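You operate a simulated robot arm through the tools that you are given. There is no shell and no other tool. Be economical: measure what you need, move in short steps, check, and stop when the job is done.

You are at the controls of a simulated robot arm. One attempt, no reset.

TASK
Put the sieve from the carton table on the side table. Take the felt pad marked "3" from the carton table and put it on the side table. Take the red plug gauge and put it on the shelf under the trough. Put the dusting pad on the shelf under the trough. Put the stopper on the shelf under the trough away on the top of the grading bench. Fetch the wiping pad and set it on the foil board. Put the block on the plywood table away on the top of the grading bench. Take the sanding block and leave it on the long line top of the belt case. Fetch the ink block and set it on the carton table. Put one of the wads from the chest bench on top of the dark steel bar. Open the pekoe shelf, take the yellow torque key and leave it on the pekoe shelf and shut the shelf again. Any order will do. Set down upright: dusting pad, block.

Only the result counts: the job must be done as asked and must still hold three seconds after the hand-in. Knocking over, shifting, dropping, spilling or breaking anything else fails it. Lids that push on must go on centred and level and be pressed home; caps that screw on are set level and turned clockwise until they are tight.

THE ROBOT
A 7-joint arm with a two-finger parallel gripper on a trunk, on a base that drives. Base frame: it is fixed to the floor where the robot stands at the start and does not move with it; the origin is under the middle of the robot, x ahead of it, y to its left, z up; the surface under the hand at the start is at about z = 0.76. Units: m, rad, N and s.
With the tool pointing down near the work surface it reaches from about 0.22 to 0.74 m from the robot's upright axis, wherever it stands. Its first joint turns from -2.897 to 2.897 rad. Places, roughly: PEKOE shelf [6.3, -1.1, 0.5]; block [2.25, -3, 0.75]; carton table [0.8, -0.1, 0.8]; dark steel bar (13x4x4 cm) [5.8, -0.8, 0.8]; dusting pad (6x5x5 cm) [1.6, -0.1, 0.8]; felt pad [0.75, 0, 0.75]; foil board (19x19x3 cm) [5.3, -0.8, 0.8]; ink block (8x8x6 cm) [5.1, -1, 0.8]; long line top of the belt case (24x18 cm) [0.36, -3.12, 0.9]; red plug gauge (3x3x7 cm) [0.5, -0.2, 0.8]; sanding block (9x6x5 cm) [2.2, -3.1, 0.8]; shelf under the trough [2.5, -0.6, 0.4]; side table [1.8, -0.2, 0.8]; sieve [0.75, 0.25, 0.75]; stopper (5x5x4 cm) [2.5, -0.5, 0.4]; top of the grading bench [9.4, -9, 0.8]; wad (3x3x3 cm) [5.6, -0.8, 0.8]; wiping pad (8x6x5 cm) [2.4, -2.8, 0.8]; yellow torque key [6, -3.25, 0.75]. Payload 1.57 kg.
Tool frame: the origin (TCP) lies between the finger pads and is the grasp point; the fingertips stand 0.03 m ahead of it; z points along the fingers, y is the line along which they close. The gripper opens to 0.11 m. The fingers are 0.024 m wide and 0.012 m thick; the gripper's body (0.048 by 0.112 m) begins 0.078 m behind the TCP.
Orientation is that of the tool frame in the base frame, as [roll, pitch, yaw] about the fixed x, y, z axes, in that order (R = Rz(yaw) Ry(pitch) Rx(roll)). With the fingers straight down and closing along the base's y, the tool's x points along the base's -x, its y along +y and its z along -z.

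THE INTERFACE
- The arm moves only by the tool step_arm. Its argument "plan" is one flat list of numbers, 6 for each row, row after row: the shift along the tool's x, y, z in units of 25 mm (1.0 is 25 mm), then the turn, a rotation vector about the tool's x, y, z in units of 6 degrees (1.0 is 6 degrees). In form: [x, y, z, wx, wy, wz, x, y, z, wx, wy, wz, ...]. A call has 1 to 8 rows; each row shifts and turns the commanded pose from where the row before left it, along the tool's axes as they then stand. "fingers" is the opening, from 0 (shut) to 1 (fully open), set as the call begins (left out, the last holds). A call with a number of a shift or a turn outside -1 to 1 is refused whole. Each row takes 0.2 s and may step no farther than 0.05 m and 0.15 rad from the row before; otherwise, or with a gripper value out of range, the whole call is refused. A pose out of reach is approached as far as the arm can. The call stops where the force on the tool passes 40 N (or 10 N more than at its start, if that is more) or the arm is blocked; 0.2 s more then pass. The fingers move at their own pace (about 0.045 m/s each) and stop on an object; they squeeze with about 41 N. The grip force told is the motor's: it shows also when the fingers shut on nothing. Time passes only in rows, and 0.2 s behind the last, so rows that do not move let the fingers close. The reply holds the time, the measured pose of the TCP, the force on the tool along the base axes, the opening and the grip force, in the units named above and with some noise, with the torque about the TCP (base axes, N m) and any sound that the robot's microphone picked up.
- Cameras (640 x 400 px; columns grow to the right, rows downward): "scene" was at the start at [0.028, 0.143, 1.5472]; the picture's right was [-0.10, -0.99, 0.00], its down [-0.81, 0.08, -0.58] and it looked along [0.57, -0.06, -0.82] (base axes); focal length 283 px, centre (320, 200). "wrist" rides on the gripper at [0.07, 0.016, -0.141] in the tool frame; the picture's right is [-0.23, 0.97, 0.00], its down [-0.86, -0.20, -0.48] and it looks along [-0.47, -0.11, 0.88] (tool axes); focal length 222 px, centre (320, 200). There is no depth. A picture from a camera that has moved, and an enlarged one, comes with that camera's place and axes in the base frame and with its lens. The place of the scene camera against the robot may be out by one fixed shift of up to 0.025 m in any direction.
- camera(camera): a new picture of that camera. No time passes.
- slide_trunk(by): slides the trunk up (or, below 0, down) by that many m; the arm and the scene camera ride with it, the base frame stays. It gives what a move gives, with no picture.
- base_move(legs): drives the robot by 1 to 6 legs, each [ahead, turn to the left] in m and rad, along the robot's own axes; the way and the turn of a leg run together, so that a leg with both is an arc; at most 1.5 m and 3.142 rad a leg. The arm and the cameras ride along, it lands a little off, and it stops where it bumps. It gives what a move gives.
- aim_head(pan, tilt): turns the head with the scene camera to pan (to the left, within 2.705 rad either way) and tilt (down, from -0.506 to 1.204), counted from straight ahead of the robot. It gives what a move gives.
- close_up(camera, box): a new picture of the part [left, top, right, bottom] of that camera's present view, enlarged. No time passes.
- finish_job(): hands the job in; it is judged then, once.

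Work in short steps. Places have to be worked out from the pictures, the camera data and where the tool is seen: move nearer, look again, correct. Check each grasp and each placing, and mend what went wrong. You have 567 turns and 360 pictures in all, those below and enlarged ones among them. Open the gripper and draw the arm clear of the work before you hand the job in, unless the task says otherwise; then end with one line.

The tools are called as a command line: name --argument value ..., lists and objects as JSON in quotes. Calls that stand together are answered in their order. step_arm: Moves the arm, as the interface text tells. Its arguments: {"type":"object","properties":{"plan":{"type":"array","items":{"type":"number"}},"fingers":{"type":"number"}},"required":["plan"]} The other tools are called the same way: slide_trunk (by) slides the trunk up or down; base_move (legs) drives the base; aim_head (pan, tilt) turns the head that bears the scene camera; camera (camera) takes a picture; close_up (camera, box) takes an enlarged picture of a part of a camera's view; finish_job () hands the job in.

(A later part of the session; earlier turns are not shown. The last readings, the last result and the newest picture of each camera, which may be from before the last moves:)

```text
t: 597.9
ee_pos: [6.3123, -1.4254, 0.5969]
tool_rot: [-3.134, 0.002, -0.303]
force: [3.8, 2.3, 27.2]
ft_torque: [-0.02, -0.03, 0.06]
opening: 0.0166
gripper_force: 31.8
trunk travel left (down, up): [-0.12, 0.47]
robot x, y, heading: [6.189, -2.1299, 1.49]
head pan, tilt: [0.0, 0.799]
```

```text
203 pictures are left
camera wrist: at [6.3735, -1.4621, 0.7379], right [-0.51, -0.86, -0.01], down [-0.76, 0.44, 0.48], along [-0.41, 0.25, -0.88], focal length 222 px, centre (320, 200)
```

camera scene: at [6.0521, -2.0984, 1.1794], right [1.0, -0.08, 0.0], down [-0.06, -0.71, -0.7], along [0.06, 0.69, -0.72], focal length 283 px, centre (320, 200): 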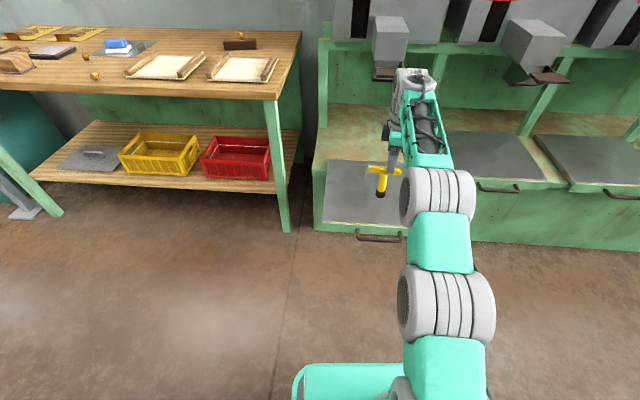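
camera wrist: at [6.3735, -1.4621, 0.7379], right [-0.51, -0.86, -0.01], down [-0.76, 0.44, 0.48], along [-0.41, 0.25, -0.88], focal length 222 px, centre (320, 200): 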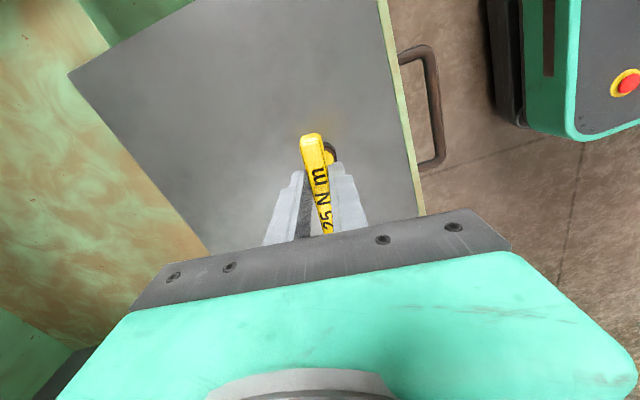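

It touches (27 N). I relax the pressure a little, release and lift.

step_arm --plan '[0, 0, -0.15, 0, 0, 0, 0, 0, 0, 0, 0, 0]'

step_arm --plan '[0, 0, 0, 0, 0, 0, 0, 0, 0, 0, 0, 0, 0, 0, 0, 0, 0, 0]' --fingers 0.45

step_arm --plan '[0, 0, -0.5, 0, 0, 0, 0, 0, -0.8, 0, 0, 0, 0, 0, -1, 0, 0, 0, 0, 0, -1, 0, 0, 0, 0, 0, -1, 0, 0, 0, 0, 0, -1, 0, 0, 0]'

camera --camera "wrist"

close_up --camera "scene" --box '[300, 60, 460, 260]'

```text
t: 598.5
ee_pos: [6.3108, -1.4252, 0.5953]
tool_rot: [-3.139, 0.003, -0.301]
force: [5.6, 3.3, 22.3]
ft_torque: [0.18, -0.27, -0.02]
opening: 0.0166
gripper_force: 31.9
trunk travel left (down, up): [-0.12, 0.47]
robot x, y, heading: [6.189, -2.1294, 1.489]
head pan, tilt: [0.0, 0.799]
```

```text
t: 599.3
ee_pos: [6.3103, -1.426, 0.5949]
tool_rot: [3.14, 0.001, -0.299]
force: [0.3, 0.0, -0.2]
ft_torque: [0.04, -0.07, 0.02]
opening: 0.0495
gripper_force: 0.1
trunk travel left (down, up): [-0.12, 0.47]
robot x, y, heading: [6.1874, -2.1253, 1.484]
head pan, tilt: [0.0, 0.799]
```

```text
t: 600.7
ee_pos: [6.308, -1.4387, 0.7218]
tool_rot: [3.139, 0.0, -0.303]
force: [0.3, 0.6, -0.4]
ft_torque: [-0.03, -0.03, -0.05]
opening: 0.0493
gripper_force: 0.2
out of reach, approached as far as the arm can: row 5, 6
trunk travel left (down, up): [-0.12, 0.47]
robot x, y, heading: [6.1854, -2.1288, 1.493]
head pan, tilt: [0.0, 0.799]
```

```text
202 pictures are left
camera wrist: at [6.3705, -1.4739, 0.8629], right [-0.5, -0.86, 0.0], down [-0.76, 0.44, 0.48], along [-0.41, 0.24, -0.88], focal length 222 px, centre (320, 200)
```

wrist: 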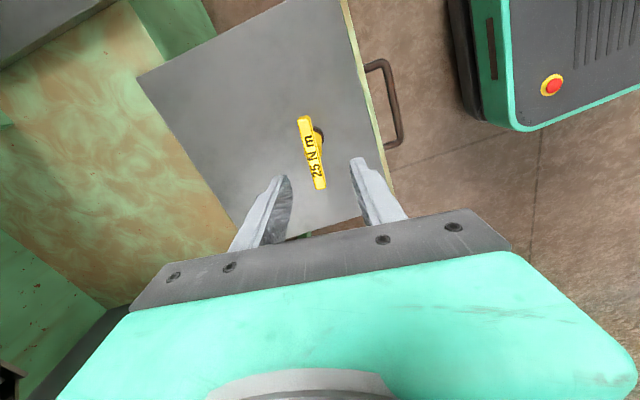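

```text
2.00 times, centred on (380, 160) of scene
camera zoom: at [6.0521, -2.0982, 1.1793], right [1.0, -0.08, 0.0], down [-0.06, -0.71, -0.7], along [0.06, 0.69, -0.72], focal length 566 px, centre (200, 280)
```

zoom: 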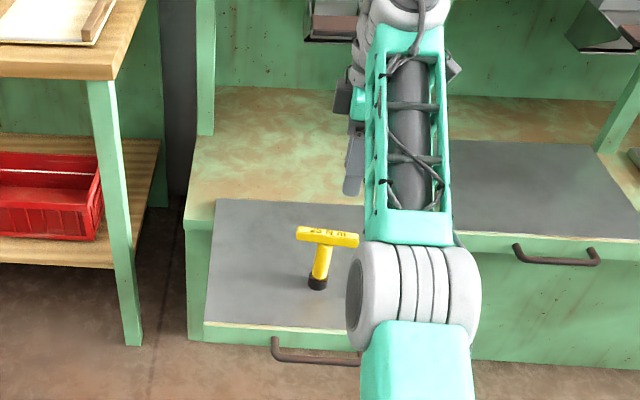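

The key stands on the shelf. Now I close it slowly with the arm: retract in front of the handle, shut the fingers, align, and lower.

step_arm --plan '[0.05, 1, 0, 0, 0, -0.4, 0.05, 1, 0, 0, 0, -0.4, 0.05, 1, 0, 0, 0, -0.5, 0.05, 1, 0, 0, 0, 0, 0.05, 1, 0, 0, 0, 0, 0, 1, 0, 0, 0, 0, 0, 1, 0, 0, 0, 0, 0, 1, 0, 0, 0, 0]' --fingers 0

step_arm --plan '[0, 1, 0, 0, 0, 0, 0, 1, 0, 0, 0, 0, 0, 1, 0, 0, 0, 0, 0, 1, 0, 0, 0, 0]'

slide_trunk --by -0.12

camera --camera "wrist"

```text
t: 602.5
ee_pos: [6.2859, -1.5682, 0.7163]
tool_rot: [-3.141, -0.001, -0.163]
force: [0.8, 0.9, -0.1]
ft_torque: [0.0, -0.01, -0.03]
opening: 0.0001
gripper_force: 21.7
out of reach, approached as far as the arm can: row 1, 2, 3, 4
trunk travel left (down, up): [-0.12, 0.47]
robot x, y, heading: [6.1845, -2.1312, 1.492]
head pan, tilt: [0.0, 0.799]
```

```text
t: 603.5
ee_pos: [6.2695, -1.6682, 0.7186]
tool_rot: [3.14, -0.001, -0.164]
force: [0.4, 0.6, 0.2]
ft_torque: [0.01, -0.01, 0.01]
opening: 0.0
gripper_force: 21.3
trunk travel left (down, up): [-0.12, 0.47]
robot x, y, heading: [6.1879, -2.1262, 1.488]
head pan, tilt: [0.0, 0.799]
```

```text
t: 605.0
ee_pos: [6.27, -1.6693, 0.5994]
tool_rot: [3.14, 0.0, -0.165]
force: [0.5, 0.2, -0.5]
ft_torque: [0.01, -0.04, 0.03]
opening: 0.0
gripper_force: 21.8
trunk travel left (down, up): [0.0, 0.59]
robot x, y, heading: [6.1933, -2.1267, 1.494]
head pan, tilt: [0.0, 0.799]
```

```text
200 pictures are left
camera wrist: at [6.3363, -1.696, 0.74], right [-0.38, -0.92, 0.0], down [-0.81, 0.34, 0.48], along [-0.44, 0.18, -0.88], focal length 222 px, centre (320, 200)
```

wrist: 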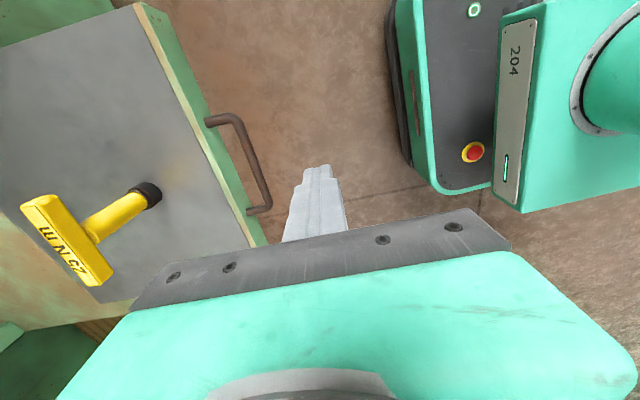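

The bar centre is now at about (6.277, -1.578). I move the base 9 cm nearer while holding the tool in front of the bar, and lower.

step_arm --plan '[0, 0.8, 0, 0, 0, 0, 0, 0.8, 0, 0, 0, 0]'

base_move --legs '[[0.09, 0]]'

step_arm --plan '[0, 0, 1, 0, 0, 0, 0, 0, 1, 0, 0, 0, 0, 0, 1, 0, 0, 0, 0, 0, 1, 0, 0, 0, 0, 0, 1, 0, 0, 0, 0, 0, 0.9, 0, 0, 0]'

camera --camera "wrist"

```text
t: 605.6
ee_pos: [6.264, -1.71, 0.5999]
tool_rot: [3.139, 0.0, -0.165]
force: [-0.6, 0.1, 0.6]
ft_torque: [-0.01, 0.0, 0.01]
opening: 0.0001
gripper_force: 20.9
trunk travel left (down, up): [0.0, 0.59]
robot x, y, heading: [6.1845, -2.1274, 1.487]
head pan, tilt: [0.0, 0.799]
```

```text
t: 606.7
ee_pos: [6.2695, -1.6188, 0.5997]
tool_rot: [3.141, 0.0, -0.163]
force: [-0.1, 0.7, 0.5]
ft_torque: [-0.01, 0.04, 0.0]
opening: 0.0
gripper_force: 21.6
trunk travel left (down, up): [0.0, 0.59]
robot x, y, heading: [6.1981, -2.0358, 1.494]
head pan, tilt: [0.0, 0.799]
```

```text
t: 608.1
ee_pos: [6.2704, -1.6174, 0.4519]
tool_rot: [-3.14, 0.0, -0.162]
force: [0.5, -0.7, -0.2]
ft_torque: [-0.02, -0.02, 0.01]
opening: 0.0
gripper_force: 21.0
trunk travel left (down, up): [0.0, 0.59]
robot x, y, heading: [6.1963, -2.0406, 1.49]
head pan, tilt: [0.0, 0.799]
```

```text
199 pictures are left
camera wrist: at [6.3368, -1.6445, 0.5927], right [-0.38, -0.92, 0.0], down [-0.81, 0.33, 0.48], along [-0.44, 0.18, -0.88], focal length 222 px, centre (320, 200)
```

wrist: 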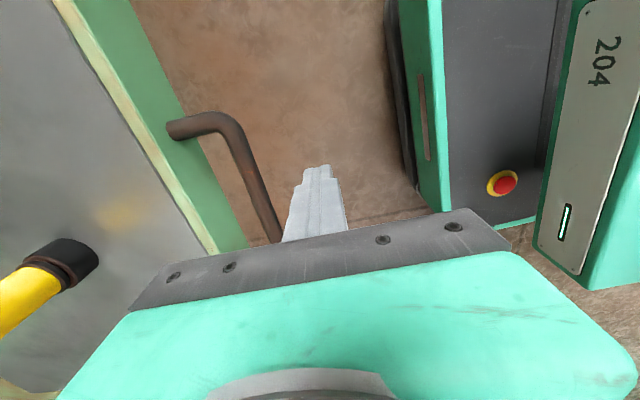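

The shut fingers stand just in front of the bar at its height. I push forward slowly.

step_arm --plan '[0, -0.3, 0, 0, 0, 0, 0, -0.3, 0, 0, 0, 0, 0, -0.3, 0, 0, 0, 0, 0, -0.3, 0, 0, 0, 0, 0, -0.3, 0, 0, 0, 0, 0, -0.3, 0, 0, 0, 0, 0, -0.3, 0, 0, 0, 0, 0, -0.3, 0, 0, 0, 0]'

step_arm --plan '[0, -0.35, 0, 0, 0, 0, 0, -0.35, 0, 0, 0, 0, 0, -0.35, 0, 0, 0, 0, 0, -0.35, 0, 0, 0, 0, 0, -0.35, 0, 0, 0, 0, 0, -0.35, 0, 0, 0, 0, 0, -0.35, 0, 0, 0, 0, 0, -0.35, 0, 0, 0, 0]'

camera --camera "wrist"

close_up --camera "scene" --box '[290, 20, 450, 220]'

```text
t: 609.9
ee_pos: [6.2783, -1.5598, 0.4531]
tool_rot: [3.141, 0.0, -0.163]
force: [1.5, -1.5, -0.8]
ft_torque: [-0.04, -0.03, -0.02]
opening: 0.0
gripper_force: 21.1
trunk travel left (down, up): [0.0, 0.59]
robot x, y, heading: [6.1952, -2.036, 1.489]
head pan, tilt: [0.0, 0.799]
```

```text
t: 611.7
ee_pos: [6.2915, -1.4903, 0.4531]
tool_rot: [3.141, 0.002, -0.16]
force: [-0.5, -1.3, -1.6]
ft_torque: [-0.03, 0.02, -0.01]
opening: 0.0
gripper_force: 21.5
trunk travel left (down, up): [0.0, 0.59]
robot x, y, heading: [6.1917, -2.0381, 1.496]
head pan, tilt: [0.0, 0.799]
```

```text
198 pictures are left
camera wrist: at [6.357, -1.5166, 0.5939], right [-0.38, -0.92, 0.0], down [-0.81, 0.33, 0.48], along [-0.44, 0.18, -0.88], focal length 222 px, centre (320, 200)
```

wrist: 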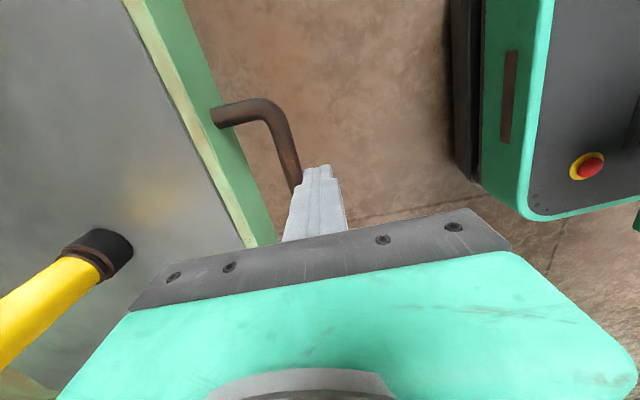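

```text
2.00 times, centred on (370, 120) of scene
camera zoom: at [6.0591, -2.0087, 1.0593], right [1.0, -0.08, 0.0], down [-0.06, -0.71, -0.7], along [0.05, 0.69, -0.72], focal length 566 px, centre (220, 360)
```

zoom: 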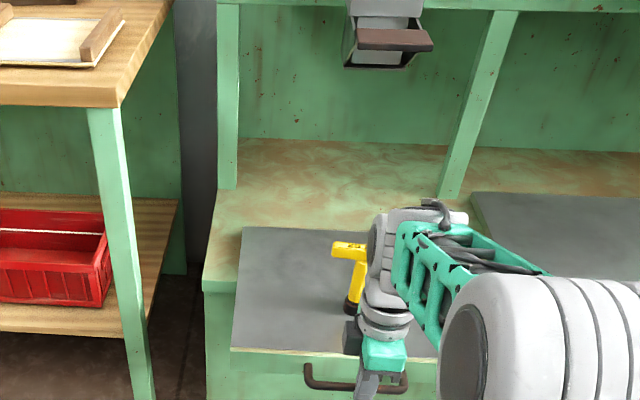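

The shelf moves in and the key stays upright. I keep pushing.

step_arm --plan '[0, -0.37, 0, 0, 0, 0, 0, -0.37, 0, 0, 0, 0, 0, -0.37, 0, 0, 0, 0, 0, -0.37, 0, 0, 0, 0, 0, -0.37, 0, 0, 0, 0, 0, -0.37, 0, 0, 0, 0, 0, -0.37, 0, 0, 0, 0, 0, -0.37, 0, 0, 0, 0]'

step_arm --plan '[0, -0.37, 0, 0, 0, 0, 0, -0.37, 0, 0, 0, 0, 0, -0.37, 0, 0, 0, 0, 0, -0.37, 0, 0, 0, 0, 0, -0.37, 0, 0, 0, 0, 0, -0.37, 0, 0, 0, 0]'

camera --camera "wrist"

close_up --camera "scene" --box '[290, 20, 450, 220]'

```text
t: 613.5
ee_pos: [6.302, -1.4168, 0.4515]
tool_rot: [3.141, 0.002, -0.162]
force: [0.7, -1.1, -0.7]
ft_torque: [-0.04, 0.02, -0.03]
opening: 0.0001
gripper_force: 20.8
trunk travel left (down, up): [0.0, 0.59]
robot x, y, heading: [6.1925, -2.041, 1.494]
head pan, tilt: [0.0, 0.799]
```

```text
t: 614.9
ee_pos: [6.3114, -1.3625, 0.4516]
tool_rot: [-3.141, 0.0, -0.161]
force: [-0.3, -0.7, -0.5]
ft_torque: [0.0, -0.03, -0.02]
opening: 0.0001
gripper_force: 21.8
trunk travel left (down, up): [0.0, 0.59]
robot x, y, heading: [6.1977, -2.0344, 1.493]
head pan, tilt: [0.0, 0.799]
```

```text
196 pictures are left
camera wrist: at [6.3775, -1.3893, 0.5935], right [-0.38, -0.92, 0.0], down [-0.81, 0.33, 0.48], along [-0.44, 0.18, -0.88], focal length 222 px, centre (320, 200)
```

wrist: 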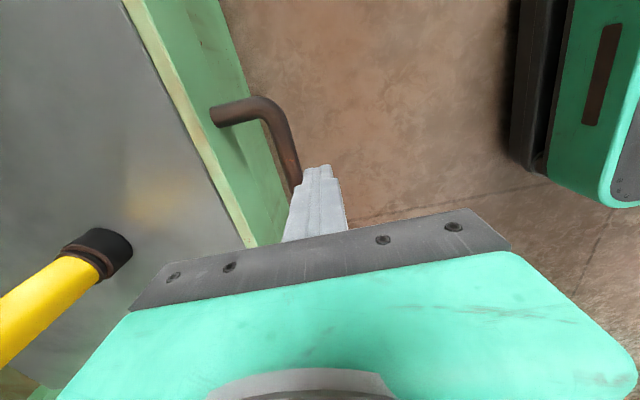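

```text
2.00 times, centred on (370, 120) of scene
camera zoom: at [6.0591, -2.0087, 1.0594], right [1.0, -0.08, 0.0], down [-0.06, -0.71, -0.7], along [0.05, 0.69, -0.72], focal length 566 px, centre (220, 360)
```

zoom: 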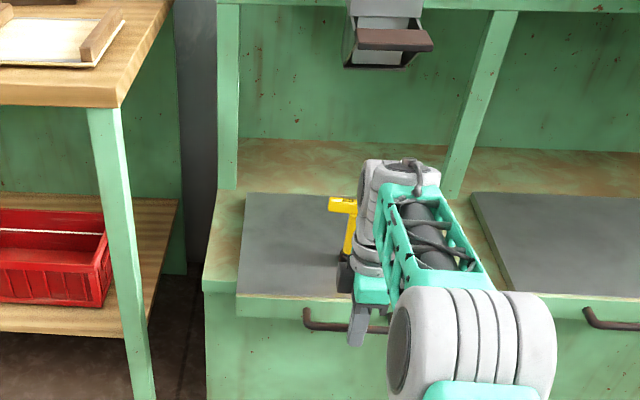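

About 3 cm remain. I tilt the wrist back toward me (18°) to stay clear of the chute, then push to the stop.

step_arm --plan '[0, 0.15, 0, 0.75, 0, 0, 0, 0, 0, 0.75, 0, 0, 0, 0, 0, 0.75, 0, 0, 0, 0, 0, 0.75, 0, 0]'

step_arm --plan '[0, -0.24, 0.08, 0, 0, 0, 0, -0.24, 0.08, 0, 0, 0, 0, -0.24, 0.08, 0, 0, 0, 0, -0.24, 0.08, 0, 0, 0]'

step_arm --plan '[0, -0.19, 0.06, 0, 0, 0, 0, -0.19, 0.06, 0, 0, 0, 0, -0.19, 0.06, 0, 0, 0, 0, -0.19, 0.06, 0, 0, 0]'

camera --camera "wrist"

```text
t: 615.9
ee_pos: [6.3107, -1.3659, 0.4527]
tool_rot: [-2.828, 0.001, -0.163]
force: [-1.1, -1.5, 0.9]
ft_torque: [-0.03, -0.03, -0.06]
opening: 0.0001
gripper_force: 21.0
trunk travel left (down, up): [0.0, 0.59]
robot x, y, heading: [6.1968, -2.0356, 1.492]
head pan, tilt: [0.0, 0.799]
```

```text
t: 616.9
ee_pos: [6.315, -1.343, 0.4512]
tool_rot: [-2.831, 0.0, -0.163]
force: [0.1, -1.5, -1.8]
ft_torque: [-0.04, 0.02, -0.06]
opening: 0.0001
gripper_force: 21.2
trunk travel left (down, up): [0.0, 0.59]
robot x, y, heading: [6.1952, -2.0366, 1.492]
head pan, tilt: [0.0, 0.799]
```

```text
t: 617.9
ee_pos: [6.3187, -1.3256, 0.4528]
tool_rot: [-2.833, 0.0, -0.16]
force: [-6.6, -34.0, 8.4]
ft_torque: [-0.44, 0.08, -0.04]
opening: 0.0001
gripper_force: 21.5
trunk travel left (down, up): [0.0, 0.59]
robot x, y, heading: [6.1963, -2.0387, 1.491]
head pan, tilt: [0.0, 0.799]
```

```text
194 pictures are left
camera wrist: at [6.3768, -1.3934, 0.5821], right [-0.37, -0.88, -0.29], down [-0.84, 0.18, 0.52], along [-0.4, 0.44, -0.8], focal length 222 px, centre (320, 200)
```

wrist: 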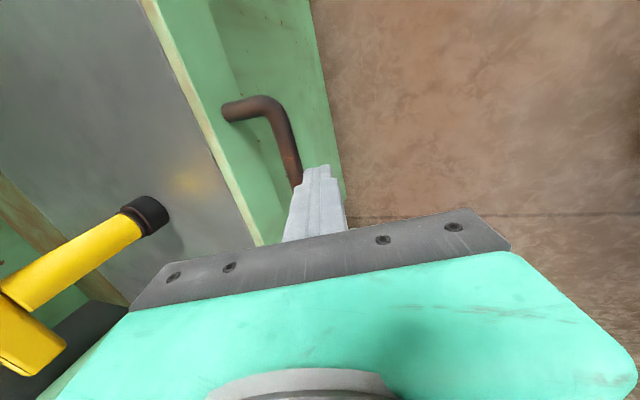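

Resistance of 34 N: it's at the stop. I draw back, straighten the tool, raise the trunk and check.

step_arm --plan '[0, 0.5, 0, 0, 0, 0, 0, 0.8, 0, 0, 0, 0, 0, 1, 0, 0, 0, 0, 0, 1, 0, -0.75, 0, 0, 0, 0, 0, -0.75, 0, 0, 0, 0, 0, -0.75, 0, 0, 0, 0, 0, -0.72, 0, 0]'

base_move --legs '[[-0.25, 0]]'

slide_trunk --by 0.4

camera --camera "scene"

close_up --camera "scene" --box '[290, 100, 450, 260]'

```text
t: 619.5
ee_pos: [6.3056, -1.399, 0.4283]
tool_rot: [-3.14, -0.001, -0.161]
force: [0.1, -0.4, 0.6]
ft_torque: [-0.01, 0.02, 0.0]
opening: 0.0
gripper_force: 21.2
trunk travel left (down, up): [0.0, 0.59]
robot x, y, heading: [6.1997, -2.0393, 1.493]
head pan, tilt: [0.0, 0.799]
```

```text
t: 621.4
ee_pos: [6.2835, -1.6458, 0.4275]
tool_rot: [-3.138, 0.001, -0.158]
force: [0.0, -0.4, -0.2]
ft_torque: [-0.03, -0.05, -0.02]
opening: 0.0
gripper_force: 21.6
trunk travel left (down, up): [0.0, 0.59]
robot x, y, heading: [6.1736, -2.288, 1.492]
head pan, tilt: [0.0, 0.799]
```

```text
t: 625.2
ee_pos: [6.2839, -1.6452, 0.8288]
tool_rot: [-3.137, 0.0, -0.156]
force: [0.1, 0.2, 1.6]
ft_torque: [-0.01, -0.01, 0.0]
opening: 0.0
gripper_force: 20.9
trunk travel left (down, up): [-0.4, 0.19]
robot x, y, heading: [6.1764, -2.2844, 1.498]
head pan, tilt: [0.0, 0.799]
```

```text
193 pictures are left
camera scene: at [6.0401, -2.2561, 1.4593], right [1.0, -0.07, 0.0], down [-0.05, -0.71, -0.7], along [0.05, 0.7, -0.72], focal length 283 px, centre (320, 200)
```

scene: 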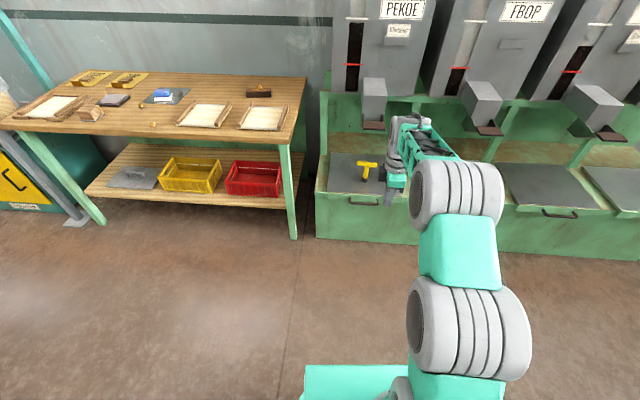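

```text
2.50 times, centred on (370, 180) of scene
camera zoom: at [6.0401, -2.2561, 1.4593], right [1.0, -0.07, 0.0], down [-0.05, -0.71, -0.7], along [0.05, 0.7, -0.72], focal length 707 px, centre (195, 250)
```

zoom: 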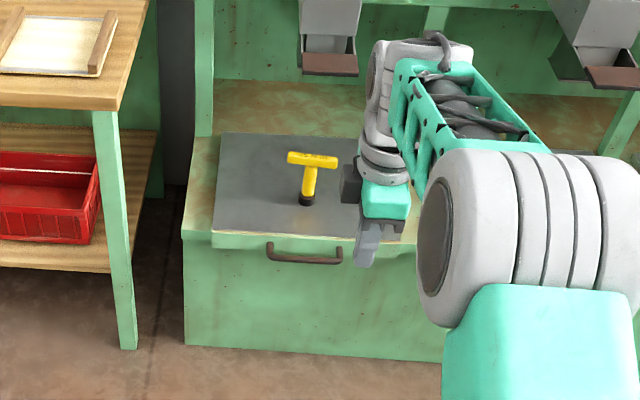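

The shelf is shut with the key on it. Next the ink block for the carton table, so I drive to the left part of the chest bench.

base_move --legs '[[0, 1.63], [1.12, 0], [0, -1.56], [0.66, 0]]'

slide_trunk --by 0.15

camera --camera "wrist"

aim_head --pan 0.1 --tilt 0.85

camera --camera "scene"

```text
t: 641.9
ee_pos: [5.1064, -0.9554, 0.8275]
tool_rot: [-3.138, -0.001, -0.087]
force: [0.4, 0.1, 0.8]
ft_torque: [0.03, -0.02, -0.03]
opening: 0.0
gripper_force: 21.2
trunk travel left (down, up): [-0.4, 0.19]
robot x, y, heading: [5.0459, -1.5999, 1.568]
head pan, tilt: [0.0, 0.799]
```

```text
t: 643.7
ee_pos: [5.1067, -0.9561, 0.9778]
tool_rot: [-3.139, 0.0, -0.088]
force: [0.5, 0.4, 1.4]
ft_torque: [-0.01, 0.0, 0.02]
opening: 0.0002
gripper_force: 21.5
trunk travel left (down, up): [-0.55, 0.04]
robot x, y, heading: [5.0453, -1.6024, 1.568]
head pan, tilt: [0.0, 0.799]
```

```text
191 pictures are left
camera wrist: at [5.1749, -0.9782, 1.1185], right [-0.31, -0.95, 0.0], down [-0.83, 0.27, 0.48], along [-0.46, 0.15, -0.88], focal length 222 px, centre (320, 200)
```

wrist: 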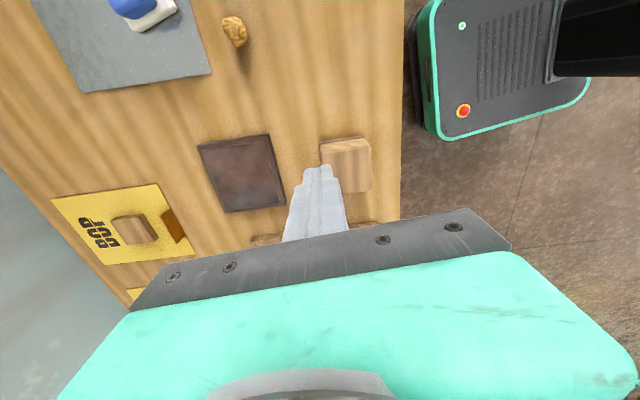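

```text
t: 644.3
ee_pos: [5.1059, -0.9563, 0.9788]
tool_rot: [-3.139, 0.001, -0.087]
force: [0.4, -0.5, -0.3]
ft_torque: [0.0, 0.0, 0.01]
opening: 0.0003
gripper_force: 20.5
trunk travel left (down, up): [-0.55, 0.04]
robot x, y, heading: [5.0422, -1.6006, 1.568]
head pan, tilt: [0.099, 0.85]
```

```text
190 pictures are left
camera scene: at [4.8985, -1.5866, 1.6053], right [1.0, 0.1, 0.0], down [0.07, -0.75, -0.66], along [-0.06, 0.66, -0.75], focal length 283 px, centre (320, 200)
```

scene: 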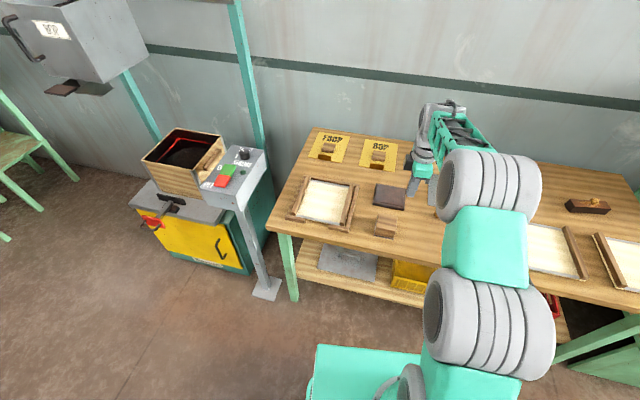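

close_up --camera "wrist" --box '[280, 110, 420, 220]'

close_up --camera "scene" --box '[340, 160, 440, 260]'

```text
3.64 times, centred on (350, 165) of wrist
camera zoom: at [5.175, -0.9782, 1.1187], right [-0.31, -0.95, 0.0], down [-0.83, 0.27, 0.48], along [-0.46, 0.15, -0.88], focal length 808 px, centre (211, 327)
```

zoom: 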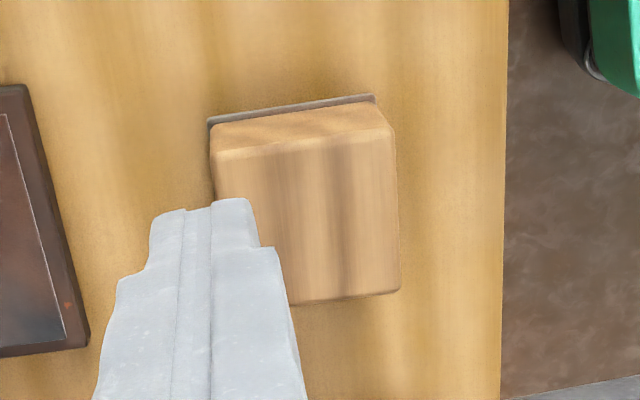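

```text
4.00 times, centred on (390, 210) of scene
camera zoom: at [4.8985, -1.5866, 1.6053], right [1.0, 0.1, 0.0], down [0.07, -0.75, -0.66], along [-0.06, 0.66, -0.75], focal length 1132 px, centre (40, 160)
```

zoom: 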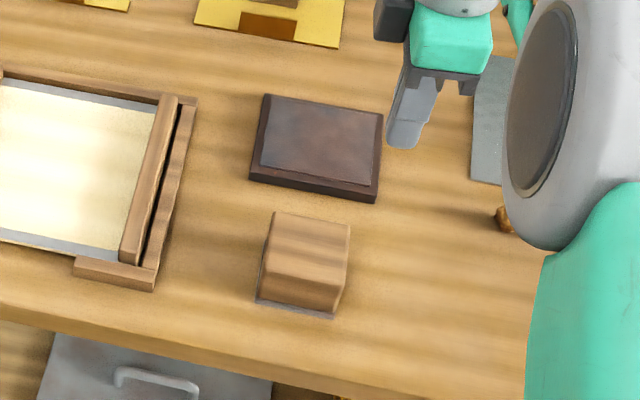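

The ink block is about 6.5 cm wide, centre (5.061, -0.978), yaw ≈ -0.16. I align the tool, open wide and go above it.

step_arm --plan '[0, 0, 0, 0, 0, 0.7, -0.55, 0.39, 0, 0, 0, 0, -0.55, 0.39, 0, 0, 0, 0, -0.54, 0.38, 0, 0, 0, 0, 0, 0, 0.8, 0, 0, 0, 0, 0, 0.8, 0, 0, 0, 0, 0, 0.5, 0, 0, 0]' --fingers 0.9

camera --camera "wrist"

```text
t: 645.9
ee_pos: [5.061, -0.9779, 0.9261]
tool_rot: [-3.139, 0.002, -0.16]
force: [-0.2, 0.2, 0.5]
ft_torque: [0.0, -0.02, 0.0]
opening: 0.0991
gripper_force: 0.0
trunk travel left (down, up): [-0.55, 0.04]
robot x, y, heading: [5.0439, -1.6028, 1.566]
head pan, tilt: [0.099, 0.85]
```

```text
187 pictures are left
camera wrist: at [5.1278, -1.0045, 1.0662], right [-0.38, -0.93, 0.0], down [-0.81, 0.33, 0.48], along [-0.44, 0.18, -0.88], focal length 222 px, centre (320, 200)
```

wrist: 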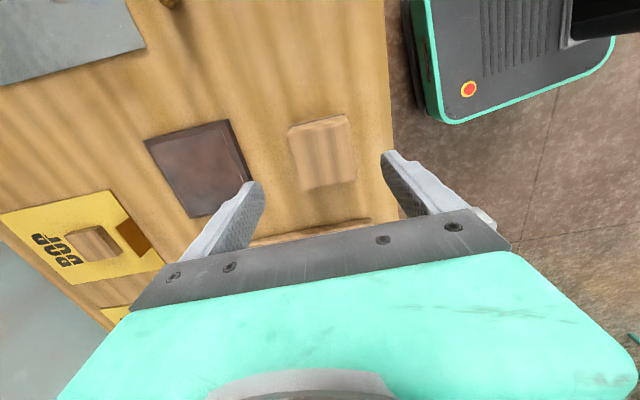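

Centred. I lower 10 cm and close.

step_arm --plan '[0.1, 0.15, 1, 0, 0, 0, 0, 0, 1, 0, 0, 0, 0, 0, 1, 0, 0, 0, 0, 0, 0.9, 0, 0, 0]'

step_arm --plan '[0, 0, 0, 0, 0, 0, 0, 0, 0, 0, 0, 0, 0, 0, 0, 0, 0, 0, 0, 0, 0, 0, 0, 0]' --fingers 0

step_arm --plan '[0, 0, -1, 0, 0, 0, 0, 0, -1, 0, 0, 0, 0, 0, -1, 0, 0, 0, 0, 0, -1, 0, 0, 0, 0, 0, -1, 0, 0, 0, 0, 0, -1, 0, 0, 0, 0, 0, -1, 0, 0, 0]'

camera --camera "wrist"

```text
t: 646.9
ee_pos: [5.0618, -0.9802, 0.8269]
tool_rot: [-3.137, 0.002, -0.16]
force: [-1.0, 0.6, -0.6]
ft_torque: [0.0, -0.02, 0.01]
opening: 0.0989
gripper_force: 0.0
trunk travel left (down, up): [-0.55, 0.04]
robot x, y, heading: [5.0449, -1.6001, 1.568]
head pan, tilt: [0.099, 0.85]
```

```text
t: 647.9
ee_pos: [5.0634, -0.9805, 0.8273]
tool_rot: [-3.139, 0.002, -0.161]
force: [0.0, -1.0, 0.2]
ft_torque: [-0.01, 0.03, -0.02]
opening: 0.068
gripper_force: 33.1
trunk travel left (down, up): [-0.55, 0.04]
robot x, y, heading: [5.0457, -1.6018, 1.565]
head pan, tilt: [0.099, 0.85]
```

```text
t: 649.5
ee_pos: [5.0643, -0.9832, 1.0023]
tool_rot: [-3.14, 0.002, -0.161]
force: [-0.4, 0.2, -0.9]
ft_torque: [0.04, -0.03, -0.01]
opening: 0.0675
gripper_force: 41.0
trunk travel left (down, up): [-0.55, 0.04]
robot x, y, heading: [5.0463, -1.5998, 1.569]
head pan, tilt: [0.099, 0.85]
```

```text
186 pictures are left
camera wrist: at [5.1309, -1.01, 1.1441], right [-0.38, -0.93, 0.0], down [-0.81, 0.33, 0.48], along [-0.44, 0.18, -0.88], focal length 222 px, centre (320, 200)
```

wrist: 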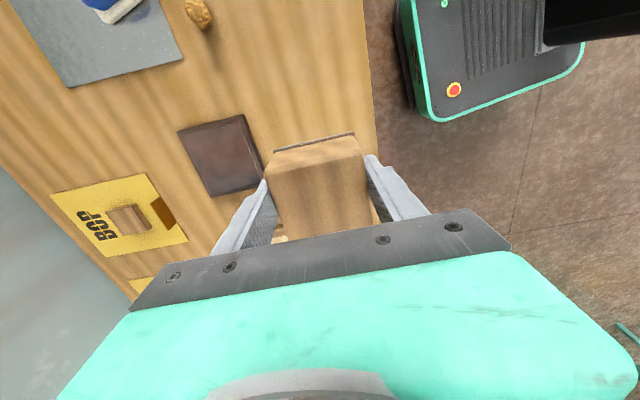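

The ink block is held (67 mm, 41 N). I drive west to the carton table's south side.

base_move --legs '[[-0.22, 0], [0, 1.57], [1.5, 0], [1.5, 0], [1.05, 0], [0, -1.56]]'

aim_head --pan 0.2 --tilt 0.7

camera --camera "scene"

```text
t: 678.0
ee_pos: [1.0388, -1.105, 1.002]
tool_rot: [-3.139, 0.002, -0.215]
force: [0.0, -0.1, -2.2]
ft_torque: [0.02, -0.01, 0.02]
opening: 0.0673
gripper_force: 41.1
trunk travel left (down, up): [-0.55, 0.04]
robot x, y, heading: [0.9834, -1.7188, 1.517]
head pan, tilt: [0.099, 0.85]
```

```text
t: 678.7
ee_pos: [1.0394, -1.1037, 1.0033]
tool_rot: [-3.14, 0.002, -0.213]
force: [0.7, 0.5, -0.7]
ft_torque: [-0.02, -0.01, 0.03]
opening: 0.0675
gripper_force: 40.9
trunk travel left (down, up): [-0.55, 0.04]
robot x, y, heading: [0.9879, -1.7197, 1.519]
head pan, tilt: [0.201, 0.7]
```

```text
185 pictures are left
camera scene: at [0.8318, -1.6916, 1.6175], right [0.99, 0.14, 0.0], down [0.09, -0.64, -0.76], along [-0.11, 0.76, -0.64], focal length 283 px, centre (320, 200)
```

scene: 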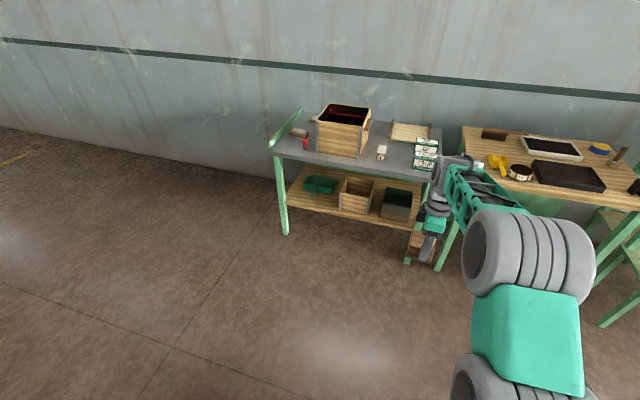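

base_move --legs '[[0.66, 0]]'

camera --camera "wrist"

aim_head --pan 0.2 --tilt 0.9

camera --camera "scene"

```text
t: 682.4
ee_pos: [1.0965, -0.4474, 1.0028]
tool_rot: [-3.14, 0.003, -0.236]
force: [0.5, -0.7, -1.3]
ft_torque: [-0.03, -0.01, -0.02]
opening: 0.0677
gripper_force: 41.0
trunk travel left (down, up): [-0.55, 0.04]
robot x, y, heading: [1.0296, -1.0628, 1.491]
head pan, tilt: [0.201, 0.7]
```

```text
184 pictures are left
camera wrist: at [1.1605, -0.4792, 1.1436], right [-0.45, -0.89, 0.0], down [-0.79, 0.39, 0.48], along [-0.43, 0.22, -0.88], focal length 222 px, centre (320, 200)
```

wrist: 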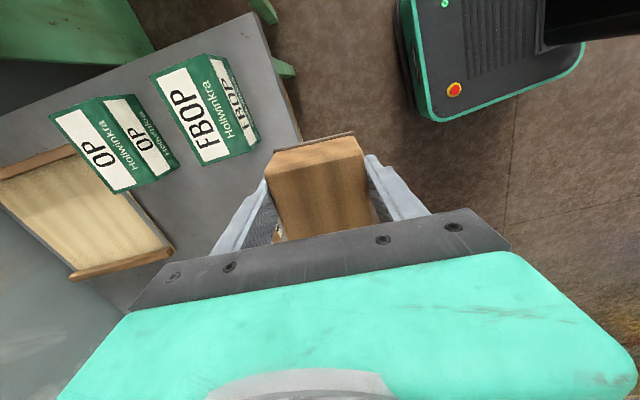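

```text
t: 683.1
ee_pos: [1.096, -0.4471, 1.0034]
tool_rot: [-3.14, 0.002, -0.236]
force: [0.4, -0.4, -1.2]
ft_torque: [-0.01, 0.01, -0.04]
opening: 0.0675
gripper_force: 41.1
trunk travel left (down, up): [-0.55, 0.04]
robot x, y, heading: [1.0273, -1.0585, 1.491]
head pan, tilt: [0.201, 0.901]
```

```text
183 pictures are left
camera scene: at [0.8782, -1.039, 1.6015], right [0.99, 0.12, 0.0], down [0.1, -0.78, -0.62], along [-0.08, 0.62, -0.78], focal length 283 px, centre (320, 200)
```

scene: 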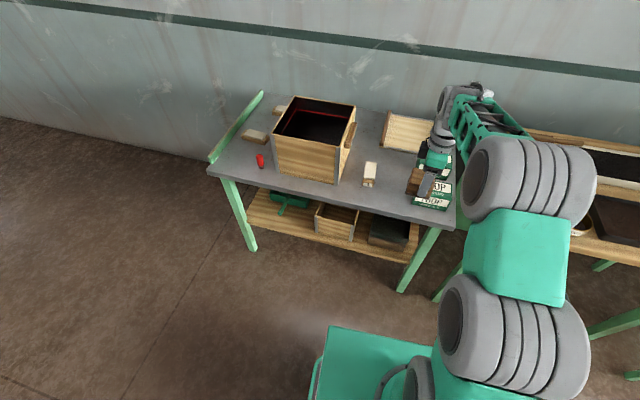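

I shift 11 cm left, above the free strip between the crate and the FBOP carton, and look.

step_arm --plan '[-0.86, 0.2, 0, 0, 0, 0, -0.86, 0.2, 0, 0, 0, 0, -0.86, 0.2, 0, 0, 0, 0, -0.86, 0.2, 0, 0, 0, 0, -0.86, 0.2, 0, 0, 0, 0]'

camera --camera "wrist"

close_up --camera "scene" --box '[230, 80, 470, 240]'

```text
t: 684.3
ee_pos: [0.9855, -0.4478, 1.0032]
tool_rot: [-3.139, -0.001, -0.238]
force: [0.9, -0.2, -0.4]
ft_torque: [0.04, -0.02, -0.02]
opening: 0.0675
gripper_force: 41.1
trunk travel left (down, up): [-0.55, 0.04]
robot x, y, heading: [1.0314, -1.0621, 1.492]
head pan, tilt: [0.201, 0.901]
```

```text
182 pictures are left
camera wrist: at [1.0495, -0.4787, 1.1436], right [-0.45, -0.89, 0.0], down [-0.79, 0.39, 0.48], along [-0.43, 0.22, -0.88], focal length 222 px, centre (320, 200)
```

wrist: 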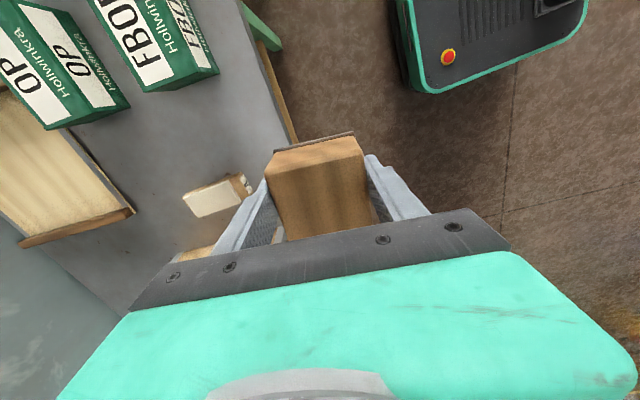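

```text
2.50 times, centred on (350, 160) of scene
camera zoom: at [0.8779, -1.0391, 1.6014], right [0.99, 0.12, 0.0], down [0.1, -0.78, -0.62], along [-0.08, 0.62, -0.78], focal length 707 px, centre (245, 300)
```

zoom: 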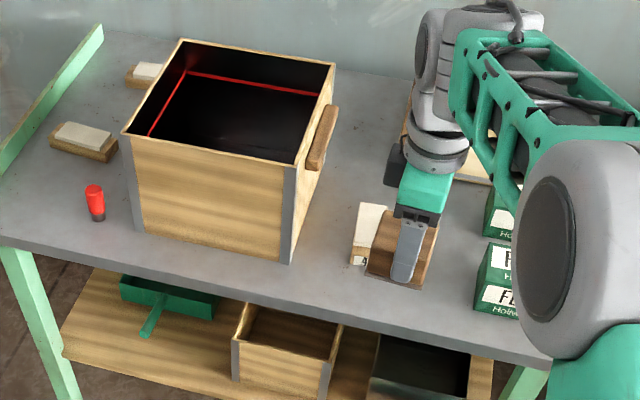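

The spot (1.045, -0.335), between the felt pad and the FBOP carton, is free by about 3 cm each side. I move there, partly lowering.

step_arm --plan '[0.25, -0.99, 0.4, 0, 0, 0, 0.25, -0.99, 0.4, 0, 0, 0, 0.25, -0.99, 0.4, 0, 0, 0, 0.25, -0.99, 0.4, 0, 0, 0, 0.25, -0.99, 0.4, 0, 0, 0]'

camera --camera "wrist"

close_up --camera "scene" --box '[310, 80, 550, 240]'

```text
t: 685.5
ee_pos: [1.0449, -0.3317, 0.9516]
tool_rot: [-3.139, 0.002, -0.235]
force: [-0.1, 0.2, -1.0]
ft_torque: [-0.01, 0.02, 0.02]
opening: 0.0677
gripper_force: 41.2
trunk travel left (down, up): [-0.55, 0.04]
robot x, y, heading: [1.03, -1.062, 1.491]
head pan, tilt: [0.201, 0.901]
```

```text
180 pictures are left
camera wrist: at [1.1093, -0.3639, 1.0925], right [-0.45, -0.89, 0.0], down [-0.78, 0.39, 0.48], along [-0.43, 0.22, -0.88], focal length 222 px, centre (320, 200)
```

wrist: 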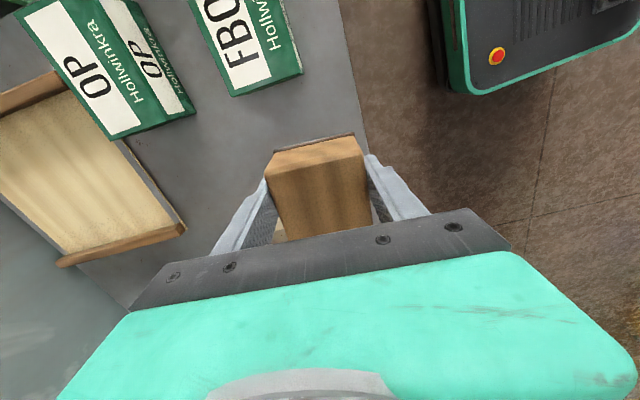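

```text
2.50 times, centred on (430, 160) of scene
camera zoom: at [0.8784, -1.0384, 1.6015], right [0.99, 0.12, 0.0], down [0.1, -0.78, -0.62], along [-0.08, 0.62, -0.78], focal length 707 px, centre (45, 300)
```

zoom: 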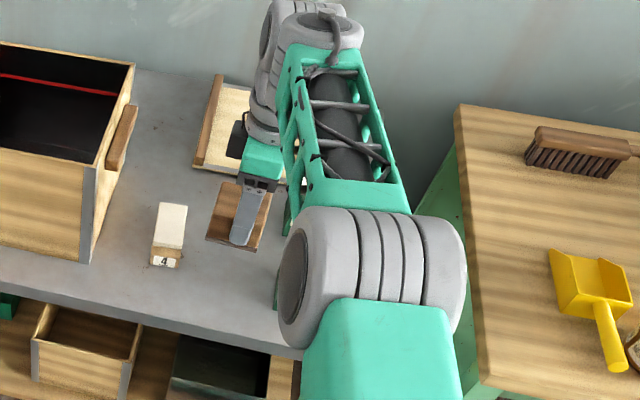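

Felt pad "4" stays clear. I shift 1 cm further from the edge and lower.

step_arm --plan '[0, -0.4, 1, 0, 0, 0, 0, 0, 1, 0, 0, 0, 0, 0, 1, 0, 0, 0, 0, 0, 1, 0, 0, 0, 0, 0, 1, 0, 0, 0]'

step_arm --plan '[0, 0, 0.3, 0, 0, 0, 0, 0, 0.25, 0, 0, 0, 0, 0, 0.2, 0, 0, 0]'

camera --camera "wrist"

```text
t: 686.7
ee_pos: [1.0463, -0.3219, 0.8262]
tool_rot: [-3.139, 0.003, -0.236]
force: [-0.4, 0.3, -1.8]
ft_torque: [0.0, 0.0, -0.02]
opening: 0.0673
gripper_force: 41.4
trunk travel left (down, up): [-0.55, 0.04]
robot x, y, heading: [1.0278, -1.0639, 1.499]
head pan, tilt: [0.201, 0.901]
```

```text
t: 687.5
ee_pos: [1.0466, -0.3228, 0.8092]
tool_rot: [-3.137, 0.001, -0.235]
force: [0.0, 0.2, -1.6]
ft_torque: [0.02, -0.03, -0.03]
opening: 0.0676
gripper_force: 40.9
trunk travel left (down, up): [-0.55, 0.04]
robot x, y, heading: [1.0309, -1.0635, 1.493]
head pan, tilt: [0.201, 0.901]
```

```text
178 pictures are left
camera wrist: at [1.1117, -0.3542, 0.9503], right [-0.45, -0.89, 0.0], down [-0.79, 0.39, 0.48], along [-0.43, 0.22, -0.88], focal length 222 px, centre (320, 200)
```

wrist: 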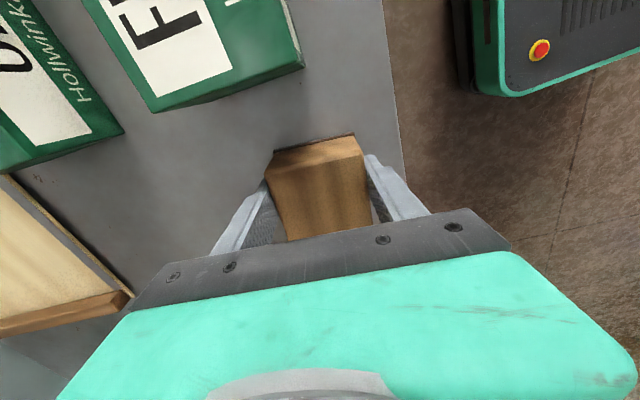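

step_arm --plan '[0, 0, 0.2, 0, 0, 0, 0, 0, 0.2, 0, 0, 0]'

step_arm --plan '[0, 0, 0.15, 0, 0, 0, 0, 0, 0.15, 0, 0, 0]'

```text
t: 688.1
ee_pos: [1.0466, -0.3228, 0.8072]
tool_rot: [-3.129, 0.004, -0.236]
force: [0.4, -7.6, 32.7]
ft_torque: [-1.19, -0.11, 0.03]
opening: 0.0678
gripper_force: 40.7
trunk travel left (down, up): [-0.55, 0.04]
robot x, y, heading: [1.0303, -1.0616, 1.491]
head pan, tilt: [0.201, 0.901]
```

```text
t: 688.7
ee_pos: [1.0471, -0.3224, 0.7978]
tool_rot: [-3.129, 0.003, -0.236]
force: [-0.2, 0.8, 39.2]
ft_torque: [-1.33, 0.49, -0.05]
opening: 0.067
gripper_force: 40.8
trunk travel left (down, up): [-0.55, 0.04]
robot x, y, heading: [1.0292, -1.0574, 1.491]
head pan, tilt: [0.201, 0.901]
```

It's on the table. Releasing and lifting.

step_arm --plan '[0, 0, -0.1, 0, 0, 0, 0, 0, 0, 0, 0, 0, 0, 0, 0, 0, 0, 0]' --fingers 0.85

step_arm --plan '[0, 0, -0.7, 0, 0, 0, 0, 0, -1, 0, 0, 0, 0, 0, -1, 0, 0, 0, 0, 0, -1, 0, 0, 0, 0, 0, -1, 0, 0, 0, 0, 0, -1, 0, 0, 0, 0, 0, -1, 0, 0, 0, 0, 0, -1, 0, 0, 0]'

camera --camera "wrist"

```text
t: 689.5
ee_pos: [1.0462, -0.3237, 0.7898]
tool_rot: [3.136, -0.001, -0.233]
force: [0.1, -0.2, 0.0]
ft_torque: [0.0, -0.01, 0.0]
opening: 0.0931
gripper_force: 0.3
trunk travel left (down, up): [-0.55, 0.04]
robot x, y, heading: [1.0335, -1.0617, 1.493]
head pan, tilt: [0.201, 0.901]
```

```text
t: 691.3
ee_pos: [1.0468, -0.3229, 0.9852]
tool_rot: [-3.14, 0.0, -0.236]
force: [-0.7, 0.4, 0.0]
ft_torque: [0.01, -0.02, -0.01]
opening: 0.0939
gripper_force: 0.0
trunk travel left (down, up): [-0.55, 0.04]
robot x, y, heading: [1.0299, -1.0621, 1.491]
head pan, tilt: [0.201, 0.901]
```

```text
177 pictures are left
camera wrist: at [1.1116, -0.3554, 1.1269], right [-0.45, -0.89, 0.0], down [-0.78, 0.39, 0.48], along [-0.43, 0.22, -0.88], focal length 222 px, centre (320, 200)
```

wrist: 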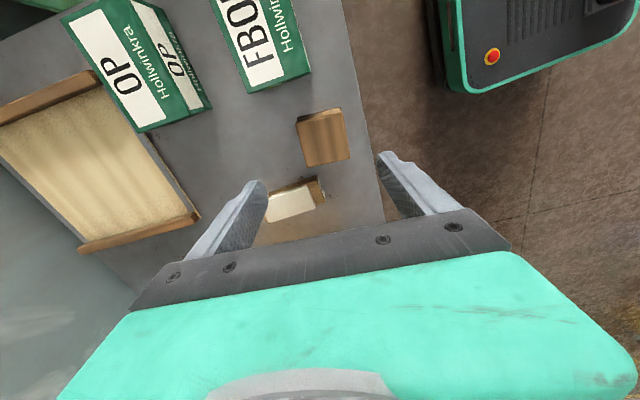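

The ink block sits well on the carton table. Next the red plug gauge near (0.51, -0.21), so I move along the table to x ≈ 0.5.

base_move --legs '[[-0.25, 0], [0, 1.63], [0.52, 0], [0, -1.56], [0.13, 0]]'

camera --camera "wrist"

aim_head --pan 0.0 --tilt 0.8

camera --camera "scene"

```text
t: 704.6
ee_pos: [0.4607, -0.4458, 0.9847]
tool_rot: [-3.141, 0.0, -0.177]
force: [-0.6, 0.4, -0.3]
ft_torque: [0.0, 0.01, 0.04]
opening: 0.0936
gripper_force: 0.1
trunk travel left (down, up): [-0.55, 0.04]
robot x, y, heading: [0.4914, -1.1886, 1.553]
head pan, tilt: [0.201, 0.901]
```

```text
176 pictures are left
camera wrist: at [0.5274, -0.4732, 1.1261], right [-0.39, -0.92, 0.0], down [-0.81, 0.35, 0.48], along [-0.44, 0.19, -0.88], focal length 222 px, centre (320, 200)
```

wrist: 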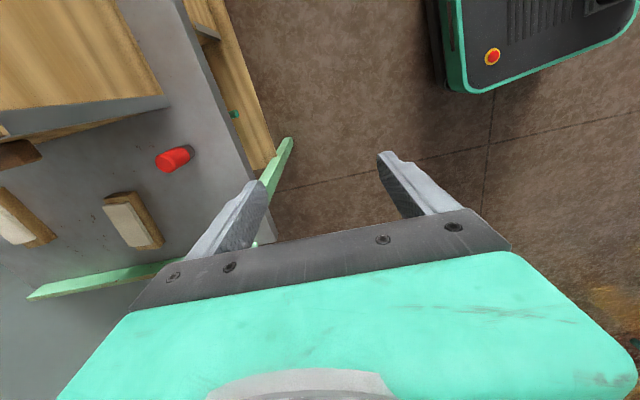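

```text
t: 705.3
ee_pos: [0.4613, -0.4452, 0.9865]
tool_rot: [-3.14, 0.001, -0.177]
force: [-0.5, -0.5, 0.0]
ft_torque: [-0.03, -0.03, 0.0]
opening: 0.0934
gripper_force: 0.0
trunk travel left (down, up): [-0.55, 0.04]
robot x, y, heading: [0.4906, -1.1832, 1.545]
head pan, tilt: [0.0, 0.799]
```

```text
175 pictures are left
camera scene: at [0.3492, -1.1646, 1.6093], right [1.0, -0.02, 0.0], down [-0.01, -0.72, -0.7], along [0.01, 0.7, -0.72], focal length 283 px, centre (320, 200)
```

scene: 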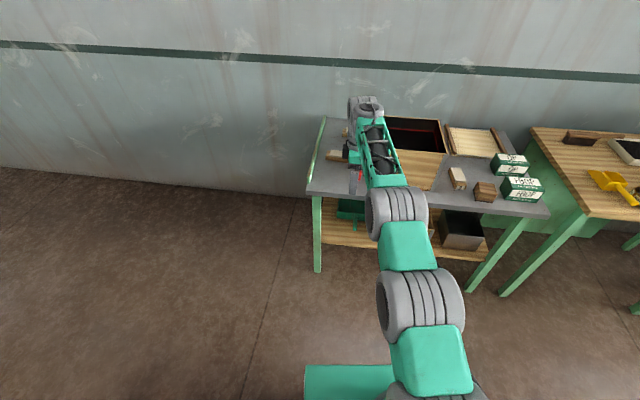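

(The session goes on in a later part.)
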